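You operate a simulated robot arm through the tools that you are given. There is no shell and no other tool. Be economical: measure what you need, move in short steps, check, and stop when the job is done.

You run a simulated robot arm. Do the job below in one go: nothing can be reset, and whatever is moved stays where it is left.

Task
Take the lemon bottle from the bench top and leave it on the green tray.
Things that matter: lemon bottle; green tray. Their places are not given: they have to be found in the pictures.

The check looks at the end state, three seconds after you hand in, the way a careful person would. Anything else that was tipped, shoved, dropped, spilled or broken makes it a failure.

Robot
A 6-joint arm with a two-finger parallel gripper, fixed in place. Base frame: the origin is at the foot of the arm, x ahead of it, y to its left, z up; the work surface is at about z = 850. Units: mm, degrees, N and s.
With the tool pointing down near the work surface it reaches from about 240 to 640 mm from the base axis. Its first joint turns from -66.0 to 66.0 degrees. Payload 2.7 kg.
The TCP is the grasp point between the finger pads, 23 mm short of the fingertips. In the tool frame z runs along the fingers and y along their closing line. Largest opening 94 mm; finger width 38, thickness 10; the body of the gripper, 54 by 96 mm, starts 39 mm behind the TCP.
Orientation is that of the tool frame in the base frame, as a unit quaternion [x, y, z, w]. With the fingers straight down and closing along the base's y, the tool's x points along the base's -x, its y along +y and its z along -z.

Tools
- The arm moves only by the tool step_arm. Its argument "commands" is text: rows parted by semicolons, each of 7 numbers parted by spaces: the shift along the tool's x, y, z in mm, then the turn, a rotation vector about the tool's x, y, z in degrees, then the gripper command, from -1 (fully open) to 1 (shut), values between in proportion. In form: dx dy dz wx wy wz fingers; .... A call has 1 to 12 rows; each row is the pose to reach, as a shift and turn from the pose commanded when the call began, along the tool's axes at that moment. Each row takes 0.2 s and may step no farther than 50 mm and 8.6 degrees from the row before; otherwise, or with a gripper value out of range, the whole call is refused. A pose out of reach is approached as far as the arm can. The call stops where the force on the tool passes 40 N (or 10 N more than at its start, if that is more) or the arm is blocked; 0.2 s more then pass. The fingers move at their own pace (about 45 mm/s each) and stop on an object; they squeeze with about 22 N. The grip force told is the motor's: it shows also when the fingers shut on nothing. Time passes only in rows, and 0.2 s behind the last, so rows that repeat a pose let the fingers close. The reply holds the time, the measured pose of the TCP, the force on the tool along the base axes, the opening and the grip force, in the units named above and with some noise.
- Cameras (640 x 400 px; columns grow to the right, rows downward): "scene" is fixed at [88.8, -466, 1382.8]; the picture's right is [0.42, -0.91, 0.00], its down [-0.68, -0.32, -0.66] and it looks along [0.59, 0.28, -0.76] (base axes); focal length 316 px, centre (320, 200). "wrist" rides on the gripper at [86, 16, -75] in the tool frame; the picture's right is [-0.18, 0.98, 0.00], its down [-0.58, -0.11, -0.81] and it looks along [-0.79, -0.15, 0.59] (tool axes); focal length 243 px, centre (320, 200).
- get_image(camera): a new picture of that camera. The clock stands still meanwhile.
- point_at(camera, pixels): there is no depth. For up to 12 entries [column, row, z] of the newest picture of that camera ("zoom" is the newest enlarged one), the place [x, y] in the base frame at which the ray of that pixel passes the height z, good to about 2 mm. The clock stands still meanwhile.
- zoom(camera, box): a new picture of the part [left, top, right, bottom] of that camera's present view, enlarged. The clock stands still meanwhile.
- job_done(): hands the job in; it is judged then, once.

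Keep the steps short. Do not move on a guess: measure, check each grasp and each placing, and mend mistakes. In all there are 60 turns and 26 pictures (those below and enlarged ones count). Leave the gripper open and the arm clear of the work at the hand-in unless told otherwise, and finish with a single line.

The tools are called after "Request:" as name(argument=value, ...) on one line, values as JSON. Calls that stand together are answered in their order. step_arm: Moves the arm, as the interface text tells. Its arguments: {"type":"object","properties":{"commands":{"type":"string"}},"required":["commands"]} The other tools are called the same way: get_image (camera) takes a picture; point_at (camera, pixels) gives the place at which the rays of pixels pass given heights; zoom (camera, box) takes an enlarged picture of a part of a camera's view; job_done () hands the job in.

At the start:

```text
time_s: 0.0
position: [244.4, -308.4, 1173.4]
orientation: [0.0, 1.0, 0.0, 0.0]
wrist_force: [0.2, -0.6, 0.2]
grip_width: 94.0
grip_force: 0.0
```

scene: 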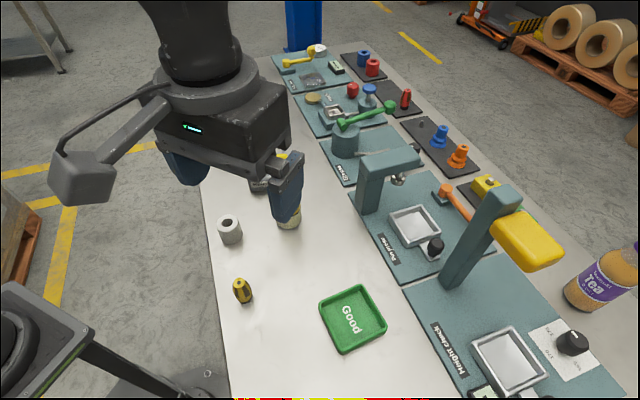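
wrist: 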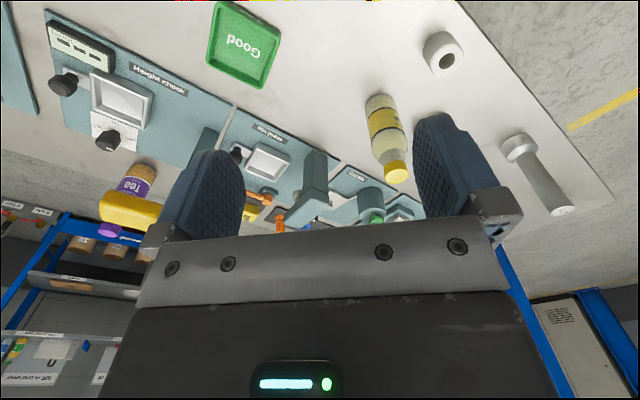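

The lemon bottle (yellow label and cap) is in the wrist view near (385,140). In the scene view it is partly hidden by the finger at (288,215). The green tray is at scene (352,318). I'll measure the tray corners and the bottle base, and enlarge the wrist view.

Request:
point_at(camera="scene", pixels=[[319, 294, 865], [367, 284, 865], [387, 322, 865], [338, 353, 865], [352, 318, 855], [288, 228, 850], [230, 240, 850], [242, 300, 850]])

Request:
zoom(camera="wrist", box=[200, 0, 500, 200])

Request:
zoom(camera="scene", box=[200, 130, 400, 255])

```text
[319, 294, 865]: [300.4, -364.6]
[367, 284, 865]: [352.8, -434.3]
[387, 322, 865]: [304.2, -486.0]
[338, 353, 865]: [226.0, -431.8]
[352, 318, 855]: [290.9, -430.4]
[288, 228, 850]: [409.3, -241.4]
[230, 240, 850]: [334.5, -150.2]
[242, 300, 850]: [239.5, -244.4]
```

```text
2.00 times, centred on (350, 100) of wrist
```

zoom: 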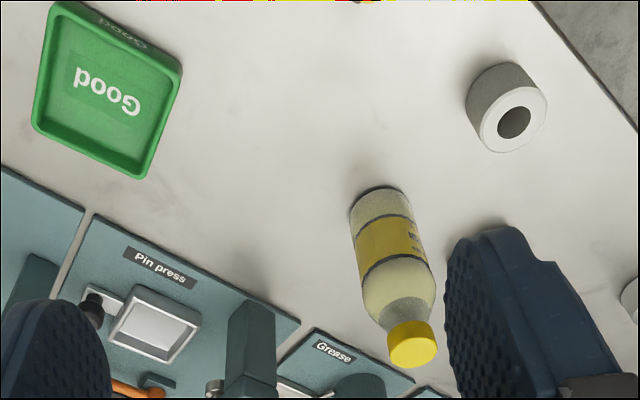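

```text
3.20 times, centred on (300, 192) of scene
```

zoom: 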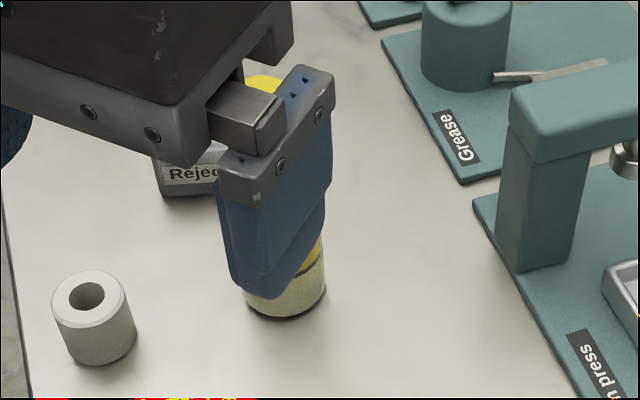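

The base edges show in both views, so I'll measure the base circle and the cap at several heights to get position and height.

Request:
point_at(camera="wrist", pixels=[[379, 93, 850], [364.5, 106, 850], [394.5, 103, 850], [397, 176, 980], [397, 176, 1000], [397, 176, 1020], [397, 176, 1040], [386, 176, 1000], [408, 176, 1000]])

Request:
point_at(camera="zoom", pixels=[[287, 319, 850], [245, 298, 850], [326, 290, 850], [264, 80, 1000], [264, 80, 1020]])

```text
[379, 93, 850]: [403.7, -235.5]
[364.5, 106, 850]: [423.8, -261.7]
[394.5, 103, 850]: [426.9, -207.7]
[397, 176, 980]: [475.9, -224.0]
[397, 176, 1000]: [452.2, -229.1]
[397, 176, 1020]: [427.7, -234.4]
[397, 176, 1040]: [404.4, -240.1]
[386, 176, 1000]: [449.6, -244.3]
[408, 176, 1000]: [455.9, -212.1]
```

```text
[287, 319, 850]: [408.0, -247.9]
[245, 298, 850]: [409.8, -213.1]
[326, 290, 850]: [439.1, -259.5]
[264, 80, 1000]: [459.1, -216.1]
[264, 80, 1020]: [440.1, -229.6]
```

Both views agree: the bottle stands at about (430,-236), about 54 mm across, with its top near z 1020. The cap is about 32 mm wide. With the fingers down the gripper body only allows a grasp near the cap and neck. I'll move over the bottle at z≈1123, with fingertips near 1100, and look again.

Request:
step_arm(commands="-30 12 8 0 0 0 -1; -65 25 16 0 0 0 -1; -100 39 26 0 0 0 -1; -135 52 36 0 0 0 -1; -165 64 44 0 0 0 -1; -185.6 72.4 50 0 0 0 -1; -185.6 72.4 50 0 0 0 -1")

Request:
get_image(camera="wrist")

Request:
get_image(camera="scene")

```text
time_s: 1.6
position: [432.0, -236.0, 1124.8]
orientation: [0.001, 1.0, 0.0, 0.0]
wrist_force: [0.0, 0.0, 0.8]
grip_width: 93.9
grip_force: 0.1
```

```text
21 pictures are left
```

wrist: 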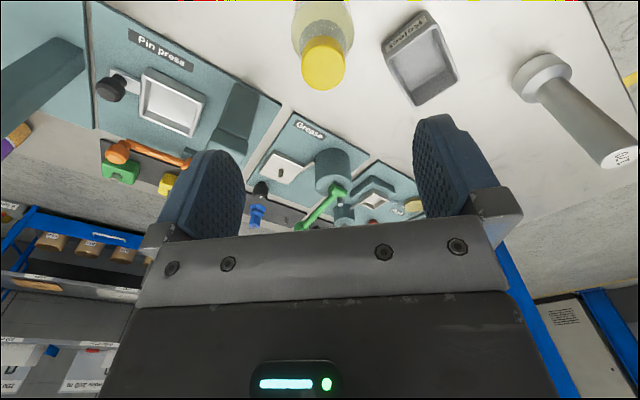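

```text
20 pictures are left
```

scene: 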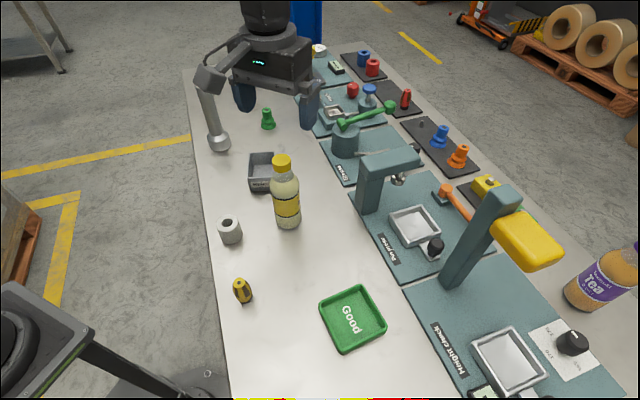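

The bottle is now fully visible in the scene at (286,192). I'll enlarge the bottle in both views and the tray in the scene.

Request:
zoom(camera="wrist", box=[260, 0, 420, 100])

Request:
zoom(camera="scene", box=[206, 142, 366, 242])

```text
4.00 times, centred on (340, 50) of wrist
```

zoom: 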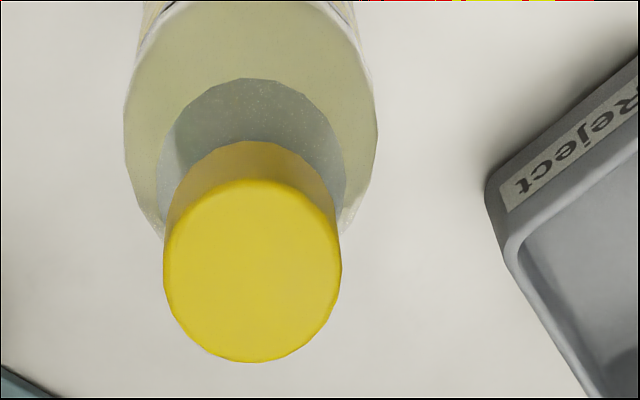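

```text
4.00 times, centred on (286, 192) of scene
```

zoom: 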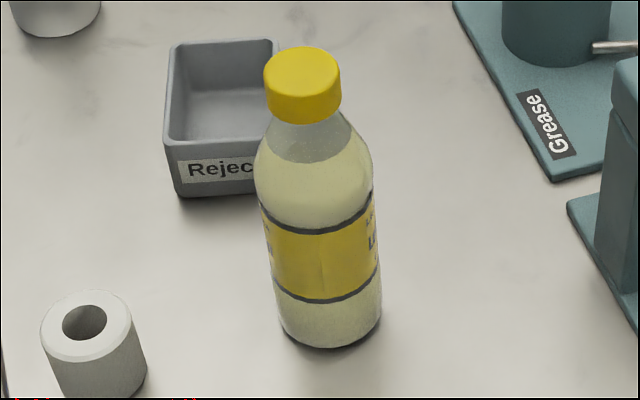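

I'll measure the cap-top centre in both views at trial heights, plus the base edge in the scene.

Request:
point_at(camera="wrist", pixels=[[323, 67.5, 1000], [323, 67.5, 1010], [323, 67.5, 1020], [323, 67.5, 1030], [301, 67.5, 1010], [345, 67.5, 1010]])

Request:
point_at(camera="zoom", pixels=[[301, 72, 1000], [301, 72, 1010], [301, 72, 1020], [301, 72, 1030], [284, 330, 850], [381, 315, 850], [335, 349, 850], [305, 121, 985], [305, 121, 995]])

Request:
zoom(camera="scene", box=[272, 270, 432, 370])

```text
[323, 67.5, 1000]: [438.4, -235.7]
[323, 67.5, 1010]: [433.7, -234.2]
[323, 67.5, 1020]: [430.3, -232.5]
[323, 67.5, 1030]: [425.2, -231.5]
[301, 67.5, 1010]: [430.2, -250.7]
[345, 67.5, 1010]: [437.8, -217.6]
```

```text
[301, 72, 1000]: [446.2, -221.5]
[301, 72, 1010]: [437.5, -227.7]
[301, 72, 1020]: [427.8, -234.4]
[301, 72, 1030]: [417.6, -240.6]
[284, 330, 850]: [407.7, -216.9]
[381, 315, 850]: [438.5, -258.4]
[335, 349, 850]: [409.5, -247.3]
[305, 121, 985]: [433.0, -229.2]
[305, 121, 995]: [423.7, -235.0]
```

```text
4.00 times, centred on (352, 320) of scene
```

zoom: 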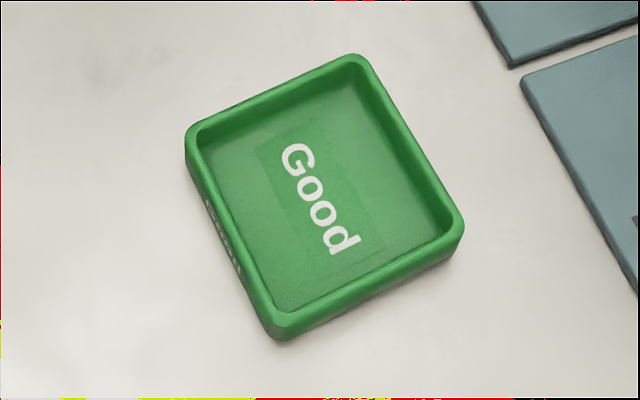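

The bottle centre is about (430,-233.5), its top about z 1019, and the cap spans roughly z 1001–1019. I'll measure the tray in this enlarged view (rim corners, foot corners, inner floor corners).

Request:
point_at(camera="zoom", pixels=[[187, 130, 868], [358, 55, 868], [464, 218, 868], [273, 322, 868], [281, 341, 850], [461, 241, 850], [189, 160, 850], [205, 147, 854], [350, 83, 854], [440, 226, 854], [279, 309, 854]])

Request:
step_arm(commands="1 2 30 0 0 0 -1; 2 2.5 60 0 0 0 -1; 2 2.5 75 0 0 0 -1; 2 2.5 75 0 0 0 -1")

Request:
get_image(camera="wrist")

```text
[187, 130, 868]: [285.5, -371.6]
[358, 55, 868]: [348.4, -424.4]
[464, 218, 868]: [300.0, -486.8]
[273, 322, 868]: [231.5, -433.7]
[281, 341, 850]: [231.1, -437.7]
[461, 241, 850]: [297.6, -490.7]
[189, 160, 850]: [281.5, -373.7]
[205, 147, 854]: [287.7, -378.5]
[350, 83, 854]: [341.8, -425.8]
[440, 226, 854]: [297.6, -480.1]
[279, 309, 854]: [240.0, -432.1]
```

```text
time_s: 2.6
position: [427.5, -234.9, 1048.3]
orientation: [0.0, 1.0, 0.001, 0.001]
wrist_force: [0.1, -1.1, 0.5]
grip_width: 93.8
grip_force: 0.0
```

```text
16 pictures are left
```

wrist: 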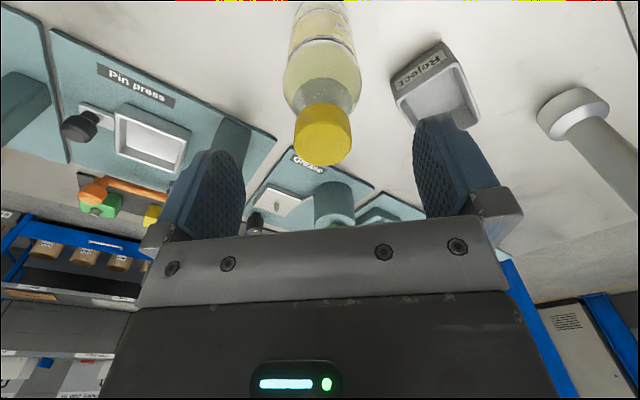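

The tray centre is about (291.5,-429), with an inner floor about 72 mm square. The cap at wrist (323,135) sits between the fingers. I'll check its centre at z 1019 before lowering.

Request:
point_at(camera="wrist", pixels=[[323, 142, 1019], [295, 140, 1019], [352, 138, 1019]])

Request:
zoom(camera="wrist", box=[240, 60, 400, 160])

```text
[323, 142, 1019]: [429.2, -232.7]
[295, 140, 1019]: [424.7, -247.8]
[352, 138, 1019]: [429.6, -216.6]
```

```text
4.00 times, centred on (320, 110) of wrist
```

zoom: 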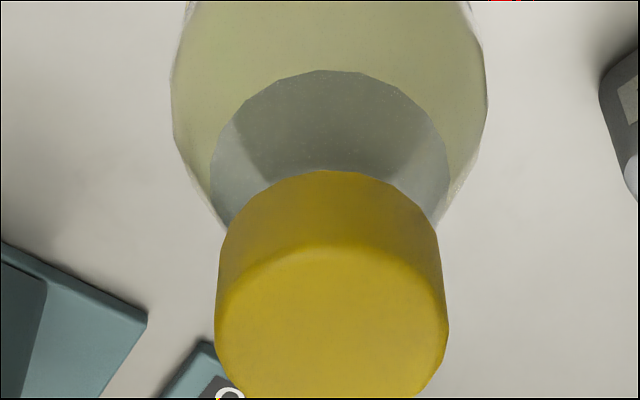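

The cap centre is (429,-232.5) and the tool is nearly on it. I'll lower 30 mm to z≈1018, which puts the fingertips at about 995 at the cap's lower edge, then close slowly.

Request:
step_arm(commands="-0.5 1 15 0 0 0 -1; -0.5 1.5 30 0 0 0 -1; -0.5 1.5 30 0 0 0 -1; -0.5 1.5 30 0 0 0 0; -0.5 1.5 30 0 0 0 0")

Request:
get_image(camera="wrist")

Request:
zoom(camera="scene", box=[206, 122, 366, 242])

```text
time_s: 3.8
position: [429.6, -232.0, 1019.0]
orientation: [0.0, 1.0, 0.001, 0.0]
wrist_force: [-0.3, 0.6, 0.8]
grip_width: 47.1
grip_force: 0.0
```

```text
14 pictures are left
```

wrist: 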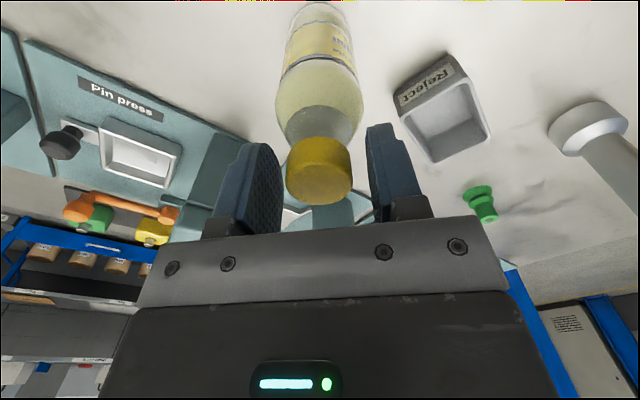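

```text
3.33 times, centred on (286, 182) of scene
```

zoom: 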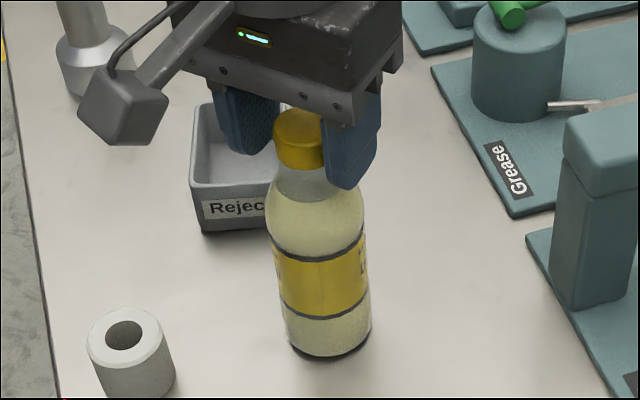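

The cap is centred between the fingers at wrist (319,170). I'll close now.

Request:
step_arm(commands="0 0 0 0 0 0 0.4; 0 0 0 0 0 0 1; 0 0 0 0 0 0 1; 0 0 0 0 0 0 1; 0 0 0 0 0 0 1")

Request:
get_image(camera="wrist")

```text
time_s: 5.0
position: [429.1, -232.8, 1020.0]
orientation: [0.0, 1.0, -0.001, 0.001]
wrist_force: [-0.2, -0.9, 0.4]
grip_width: 42.0
grip_force: 21.7
```

```text
12 pictures are left
```

wrist: 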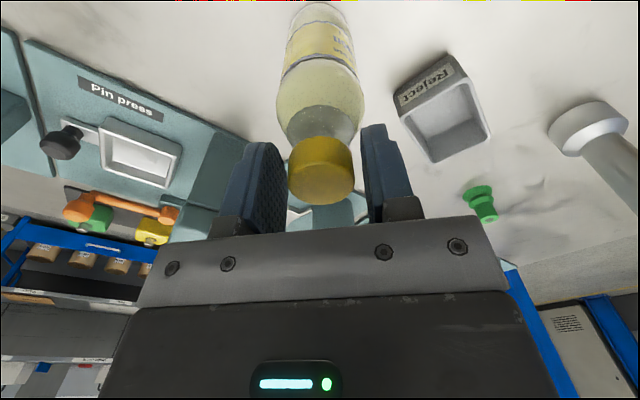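

The fingers stopped at 42 mm, but the cap is about 32 mm and I see a gap beside it. The tips are probably on the sloping shoulder, which is a poor grip. I'll open a little, rise 9 mm and regrip on the cap only.

Request:
step_arm(commands="0 0 0 0 0 0 -0.2; 0 0 0 0 0 0 -0.2; 0 0 -5 0 0 0 -0.2; 0 0 -9 0 0 0 -0.2; 0 0 -9 0 0 0 0.3; 0 0 -9 0 0 0 1; 0 0 -9 0 0 0 1; 0 0 -9 0 0 0 1; 0 0 -9 0 0 0 1")

Request:
get_image(camera="wrist")

```text
time_s: 7.0
position: [430.3, -231.8, 1027.1]
orientation: [0.0, 1.0, 0.001, 0.001]
wrist_force: [-0.1, 0.5, 2.3]
grip_width: 38.7
grip_force: 22.3
```

```text
11 pictures are left
```

wrist: 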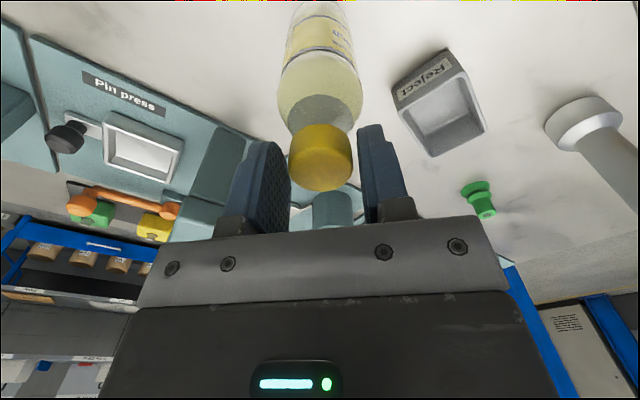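

The width is 38.7 mm here against 42 mm lower down, so the contact shape tapers and the grip is on a slope. I'll open fully, go down to z≈986 (gripper body still about 6 mm above the cap) and close on the fuller body instead.

Request:
step_arm(commands="0 0 0 0 0 0 -1; 0 0 0 0 0 0 -1; 0 0 0 0 0 0 -1; 0 0 0 0 0 0 -1; 0 0 15 0 0 0 -1; 0 0 30 0 0 0 -1; 0 0 38 0 0 0 -1; 0 0 42 0 0 0 -1; 0 0 42 0 0 0 -1")

Request:
get_image(camera="wrist")

```text
time_s: 9.0
position: [429.6, -232.5, 987.0]
orientation: [0.0, 1.0, 0.0, -0.001]
wrist_force: [0.2, -0.3, 0.1]
grip_width: 93.8
grip_force: 0.0
```

```text
10 pictures are left
```

wrist: 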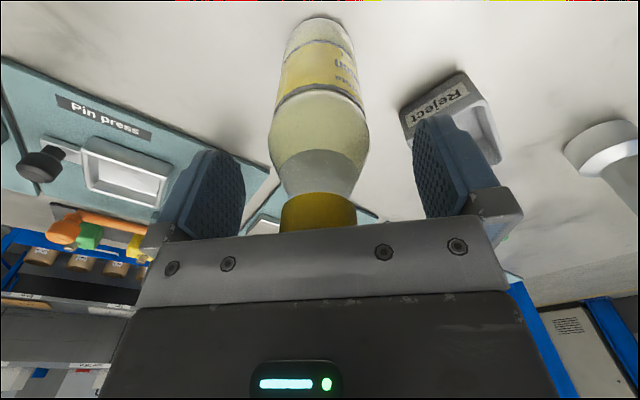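

No contact, and the bottle is centred at wrist (320,160) between the open fingers. I'll close on it.

Request:
step_arm(commands="0 0 0 0 0 0 0; 0 0 0 0 0 0 0; 0 0 0 0 0 0 0.5; 0 0 0 0 0 0 1; 0 0 0 0 0 0 1; 0 0 0 0 0 0 1")

```text
time_s: 10.4
position: [429.9, -233.9, 986.4]
orientation: [0.0, 1.0, 0.0, 0.0]
wrist_force: [-0.4, 0.0, 0.2]
grip_width: 55.0
grip_force: 21.8
```

It grips at 55.0 mm, the full body diameter, so the contact is on upright walls. I'll do a short test lift of 10 mm.

Request:
step_arm(commands="0 0 -2 0 0 0 1; 0 0 -6 0 0 0 1; 0 0 -10 0 0 0 1; 0 0 -10 0 0 0 1; 0 0 -10 0 0 0 1")

Request:
zoom(camera="scene", box=[206, 122, 366, 242])

```text
time_s: 11.6
position: [429.4, -234.1, 996.6]
orientation: [0.0, 1.0, 0.0, 0.0]
wrist_force: [0.6, -0.5, -2.2]
grip_width: 54.9
grip_force: 22.3
```

```text
3.33 times, centred on (286, 182) of scene
```

zoom: 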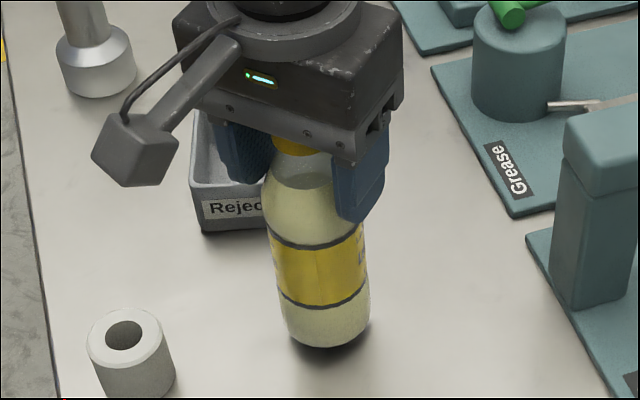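

The bottle hangs clear and upright, weighing about 2.4 N. Before travelling, I'll check where the Pin press column and mat edges lie, for the path.

Request:
point_at(camera="scene", pixels=[[357, 205, 860], [372, 216, 860], [358, 160, 1000], [375, 172, 1000], [420, 158, 1000], [350, 195, 850], [405, 285, 850], [440, 285, 860], [485, 195, 1100]])

Request:
step_arm(commands="0 0 -30 0 0 0 1; 0 0 -60 0 0 0 1; 0 0 -60 0 0 0 1")

```text
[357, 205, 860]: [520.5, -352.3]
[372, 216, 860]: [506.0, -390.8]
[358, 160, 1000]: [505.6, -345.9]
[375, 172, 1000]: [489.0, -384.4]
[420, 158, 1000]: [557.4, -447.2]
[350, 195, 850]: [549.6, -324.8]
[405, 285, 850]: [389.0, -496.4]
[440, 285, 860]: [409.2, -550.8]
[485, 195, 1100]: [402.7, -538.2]
```

```text
time_s: 12.4
position: [428.2, -231.2, 1057.0]
orientation: [0.001, 1.0, -0.001, 0.0]
wrist_force: [-0.8, 0.1, -2.9]
grip_width: 55.1
grip_force: 22.5
```

The path is clear, since the press column sits at x > 489. I'll travel to above the tray centre at (291.5,-429), keeping the height, in small steps.

Request:
step_arm(commands="8 -11 0 0 0 0 1; 25 -36 0 0 0 0 1; 46 -66 0 0 0 0 1; 68 -96 0 0 0 0 1; 90 -127 0 0 0 0 1; 110 -156 0 0 0 0 1; 126 -178 0 0 0 0 1; 135 -191 0 0 0 0 1; 138 -196 0 0 0 0 1; 138 -196 0 0 0 0 1; 138 -196 0 0 0 0 1")

Request:
get_image(camera="scene")

```text
time_s: 14.8
position: [290.5, -428.8, 1054.7]
orientation: [-0.001, 1.0, 0.0, 0.0]
wrist_force: [0.2, -0.4, -3.0]
grip_width: 54.8
grip_force: 22.0
```

```text
8 pictures are left
```

scene: 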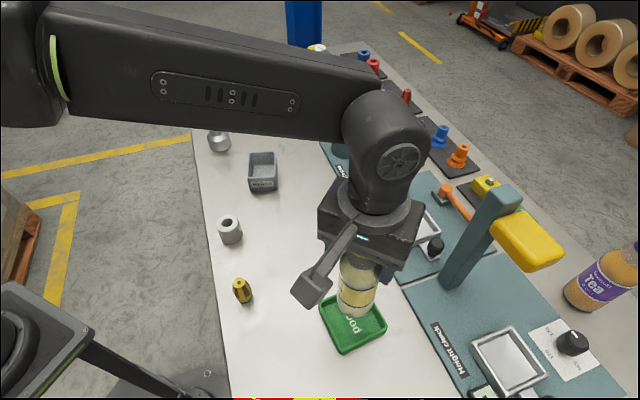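

The bottle hangs over the tray with its bottom at about z 918. I'll lower 50 mm to about z 868 and check that it is inside the rim.

Request:
step_arm(commands="0 0 15 0 0 0 1; 0 0 32 0 0 0 1; 0 0 45 0 0 0 1; 0 0 50 0 0 0 1; 0 0 50 0 0 0 1")

Request:
zoom(camera="scene", box=[272, 270, 432, 370])

Request:
get_image(camera="wrist")

```text
time_s: 16.0
position: [292.1, -427.8, 1005.5]
orientation: [0.0, 1.0, 0.0, 0.0]
wrist_force: [-0.7, -0.2, -2.5]
grip_width: 54.4
grip_force: 21.4
```

```text
4.00 times, centred on (352, 320) of scene
```

zoom: 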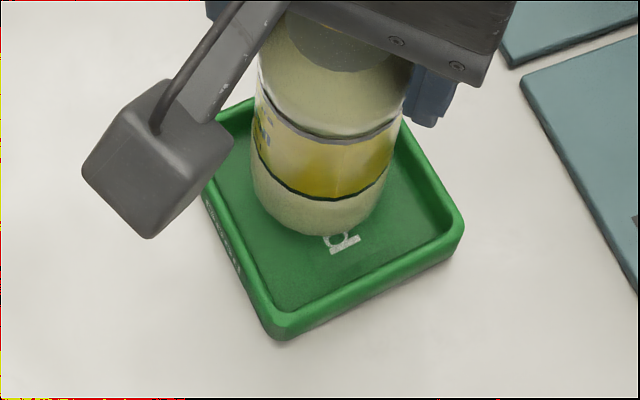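

```text
6 pictures are left
```

wrist: 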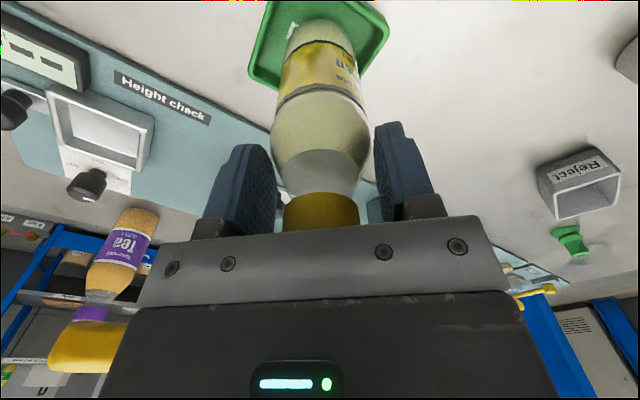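

The bottle bottom shows at enlarged (320,236). I'll compare its edges at z 869 with the tray centre.

Request:
point_at(camera="zoom", pixels=[[318, 236, 869], [254, 195, 869], [383, 205, 869]])

Request:
point_at(camera="wrist", pixels=[[320, 15, 869], [286, 40, 869], [355, 40, 869]])

```text
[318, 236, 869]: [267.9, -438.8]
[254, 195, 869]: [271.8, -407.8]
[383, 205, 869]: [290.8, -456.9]
```

```text
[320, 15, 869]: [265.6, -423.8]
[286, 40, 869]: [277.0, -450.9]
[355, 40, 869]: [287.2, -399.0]
```

The bottom circle is centred near (292,-428), in the middle of the tray. I'll lower gently by 11 mm and read the force.

Request:
step_arm(commands="0 0 3 0 0 0 1; 0 0 6 0 0 0 1; 0 0 8 0 0 0 1; 0 0 10 0 0 0 1; 0 0 11 0 0 0 1; 0 0 11 0 0 0 1")

```text
time_s: 17.4
position: [291.0, -429.4, 995.0]
orientation: [0.0, 1.0, 0.001, 0.001]
wrist_force: [0.0, 0.0, -2.2]
grip_width: 55.0
grip_force: 22.0
```

It still hangs at -2.2 N. I'll go 2.5 mm lower.

Request:
step_arm(commands="0 0 1 0 0 0 1; 0 0 2 0 0 0 1; 0 0 2.5 0 0 0 1; 0 0 2.5 0 0 0 1")

```text
time_s: 18.4
position: [290.9, -429.1, 993.5]
orientation: [0.0, 1.0, 0.0, 0.0]
wrist_force: [-0.7, -0.2, -2.4]
grip_width: 54.7
grip_force: 21.8
```

The weight is still on the gripper, so I'll go another 2 mm.

Request:
step_arm(commands="0 0 0.7 0 0 0 1; 0 0 1.4 0 0 0 1; 0 0 2 0 0 0 1; 0 0 2 0 0 0 1")

```text
time_s: 19.4
position: [290.8, -429.3, 991.6]
orientation: [0.0, 1.0, 0.0, 0.0]
wrist_force: [-0.5, 0.7, 3.9]
grip_width: 54.8
grip_force: 22.1
```

The force turned to +3.9 N, so the bottle stands on the tray floor. I'll ease 0.5 mm up and open slowly.

Request:
step_arm(commands="0 0 -0.4 0 0 0 1; 0 0 -0.4 0 0 0 -0.25; 0 0 -0.4 0 0 0 -0.4; 0 0 -0.4 0 0 0 -0.7; 0 0 -0.4 0 0 0 -1; 0 0 -0.4 0 0 0 -1; 0 0 -0.4 0 0 0 -1")

Request:
get_image(camera="wrist")

```text
time_s: 21.0
position: [291.6, -428.9, 991.9]
orientation: [0.0, 1.0, 0.0, 0.0]
wrist_force: [-0.6, -0.3, -0.2]
grip_width: 94.0
grip_force: 0.1
```

```text
5 pictures are left
```

wrist: 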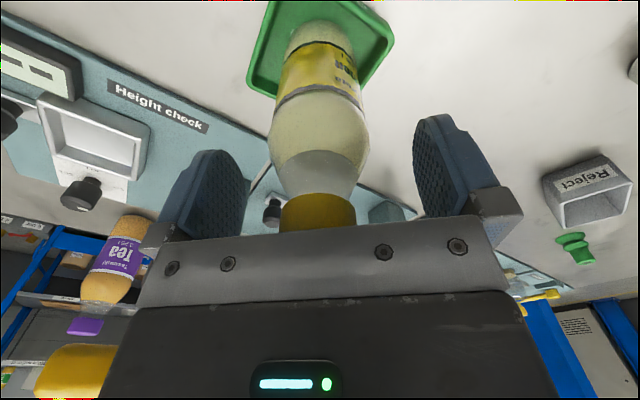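

The fingers are clear on both sides and the bottle stands upright. I'll rise straight up 130 mm, then move aside in +y.

Request:
step_arm(commands="0 0 -15 0 0 0 -1; 0 0 -40 0 0 0 -1; 0 0 -75 0 0 0 -1; 0 0 -110 0 0 0 -1; 0 0 -140 0 0 0 -1; 0 35 -150 0 0 0 -1; 0 75 -150 0 0 0 -1; 0 115 -150 0 0 0 -1; 0 155 -150 0 0 0 -1; 0 190 -150 0 0 0 -1; 0 190 -150 0 0 0 -1")

Request:
get_image(camera="scene")

```text
time_s: 23.4
position: [288.6, -239.1, 1140.2]
orientation: [0.0, 1.0, 0.0, 0.0]
wrist_force: [-0.3, -0.4, 0.7]
grip_width: 93.8
grip_force: 0.0
```

```text
4 pictures are left
```

scene: 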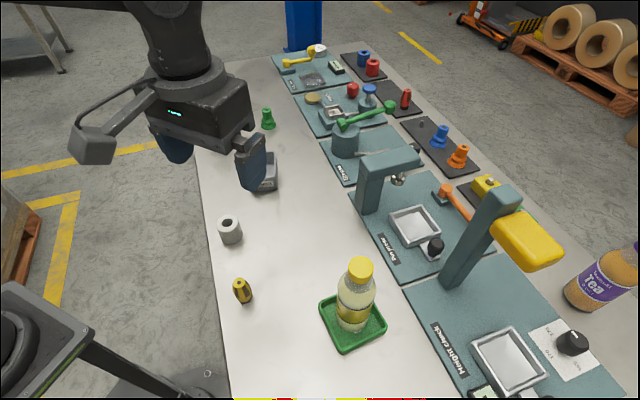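

The bottle stands upright inside the green tray at scene (355,295). Nothing else has moved, the gripper is open and the arm is clear, so I'm handing in.

Request:
job_done()

```text
The job is handed in.
```

The lemon bottle is standing upright on the green tray, nothing else was disturbed, and the job is handed in with the gripper open and the arm clear.
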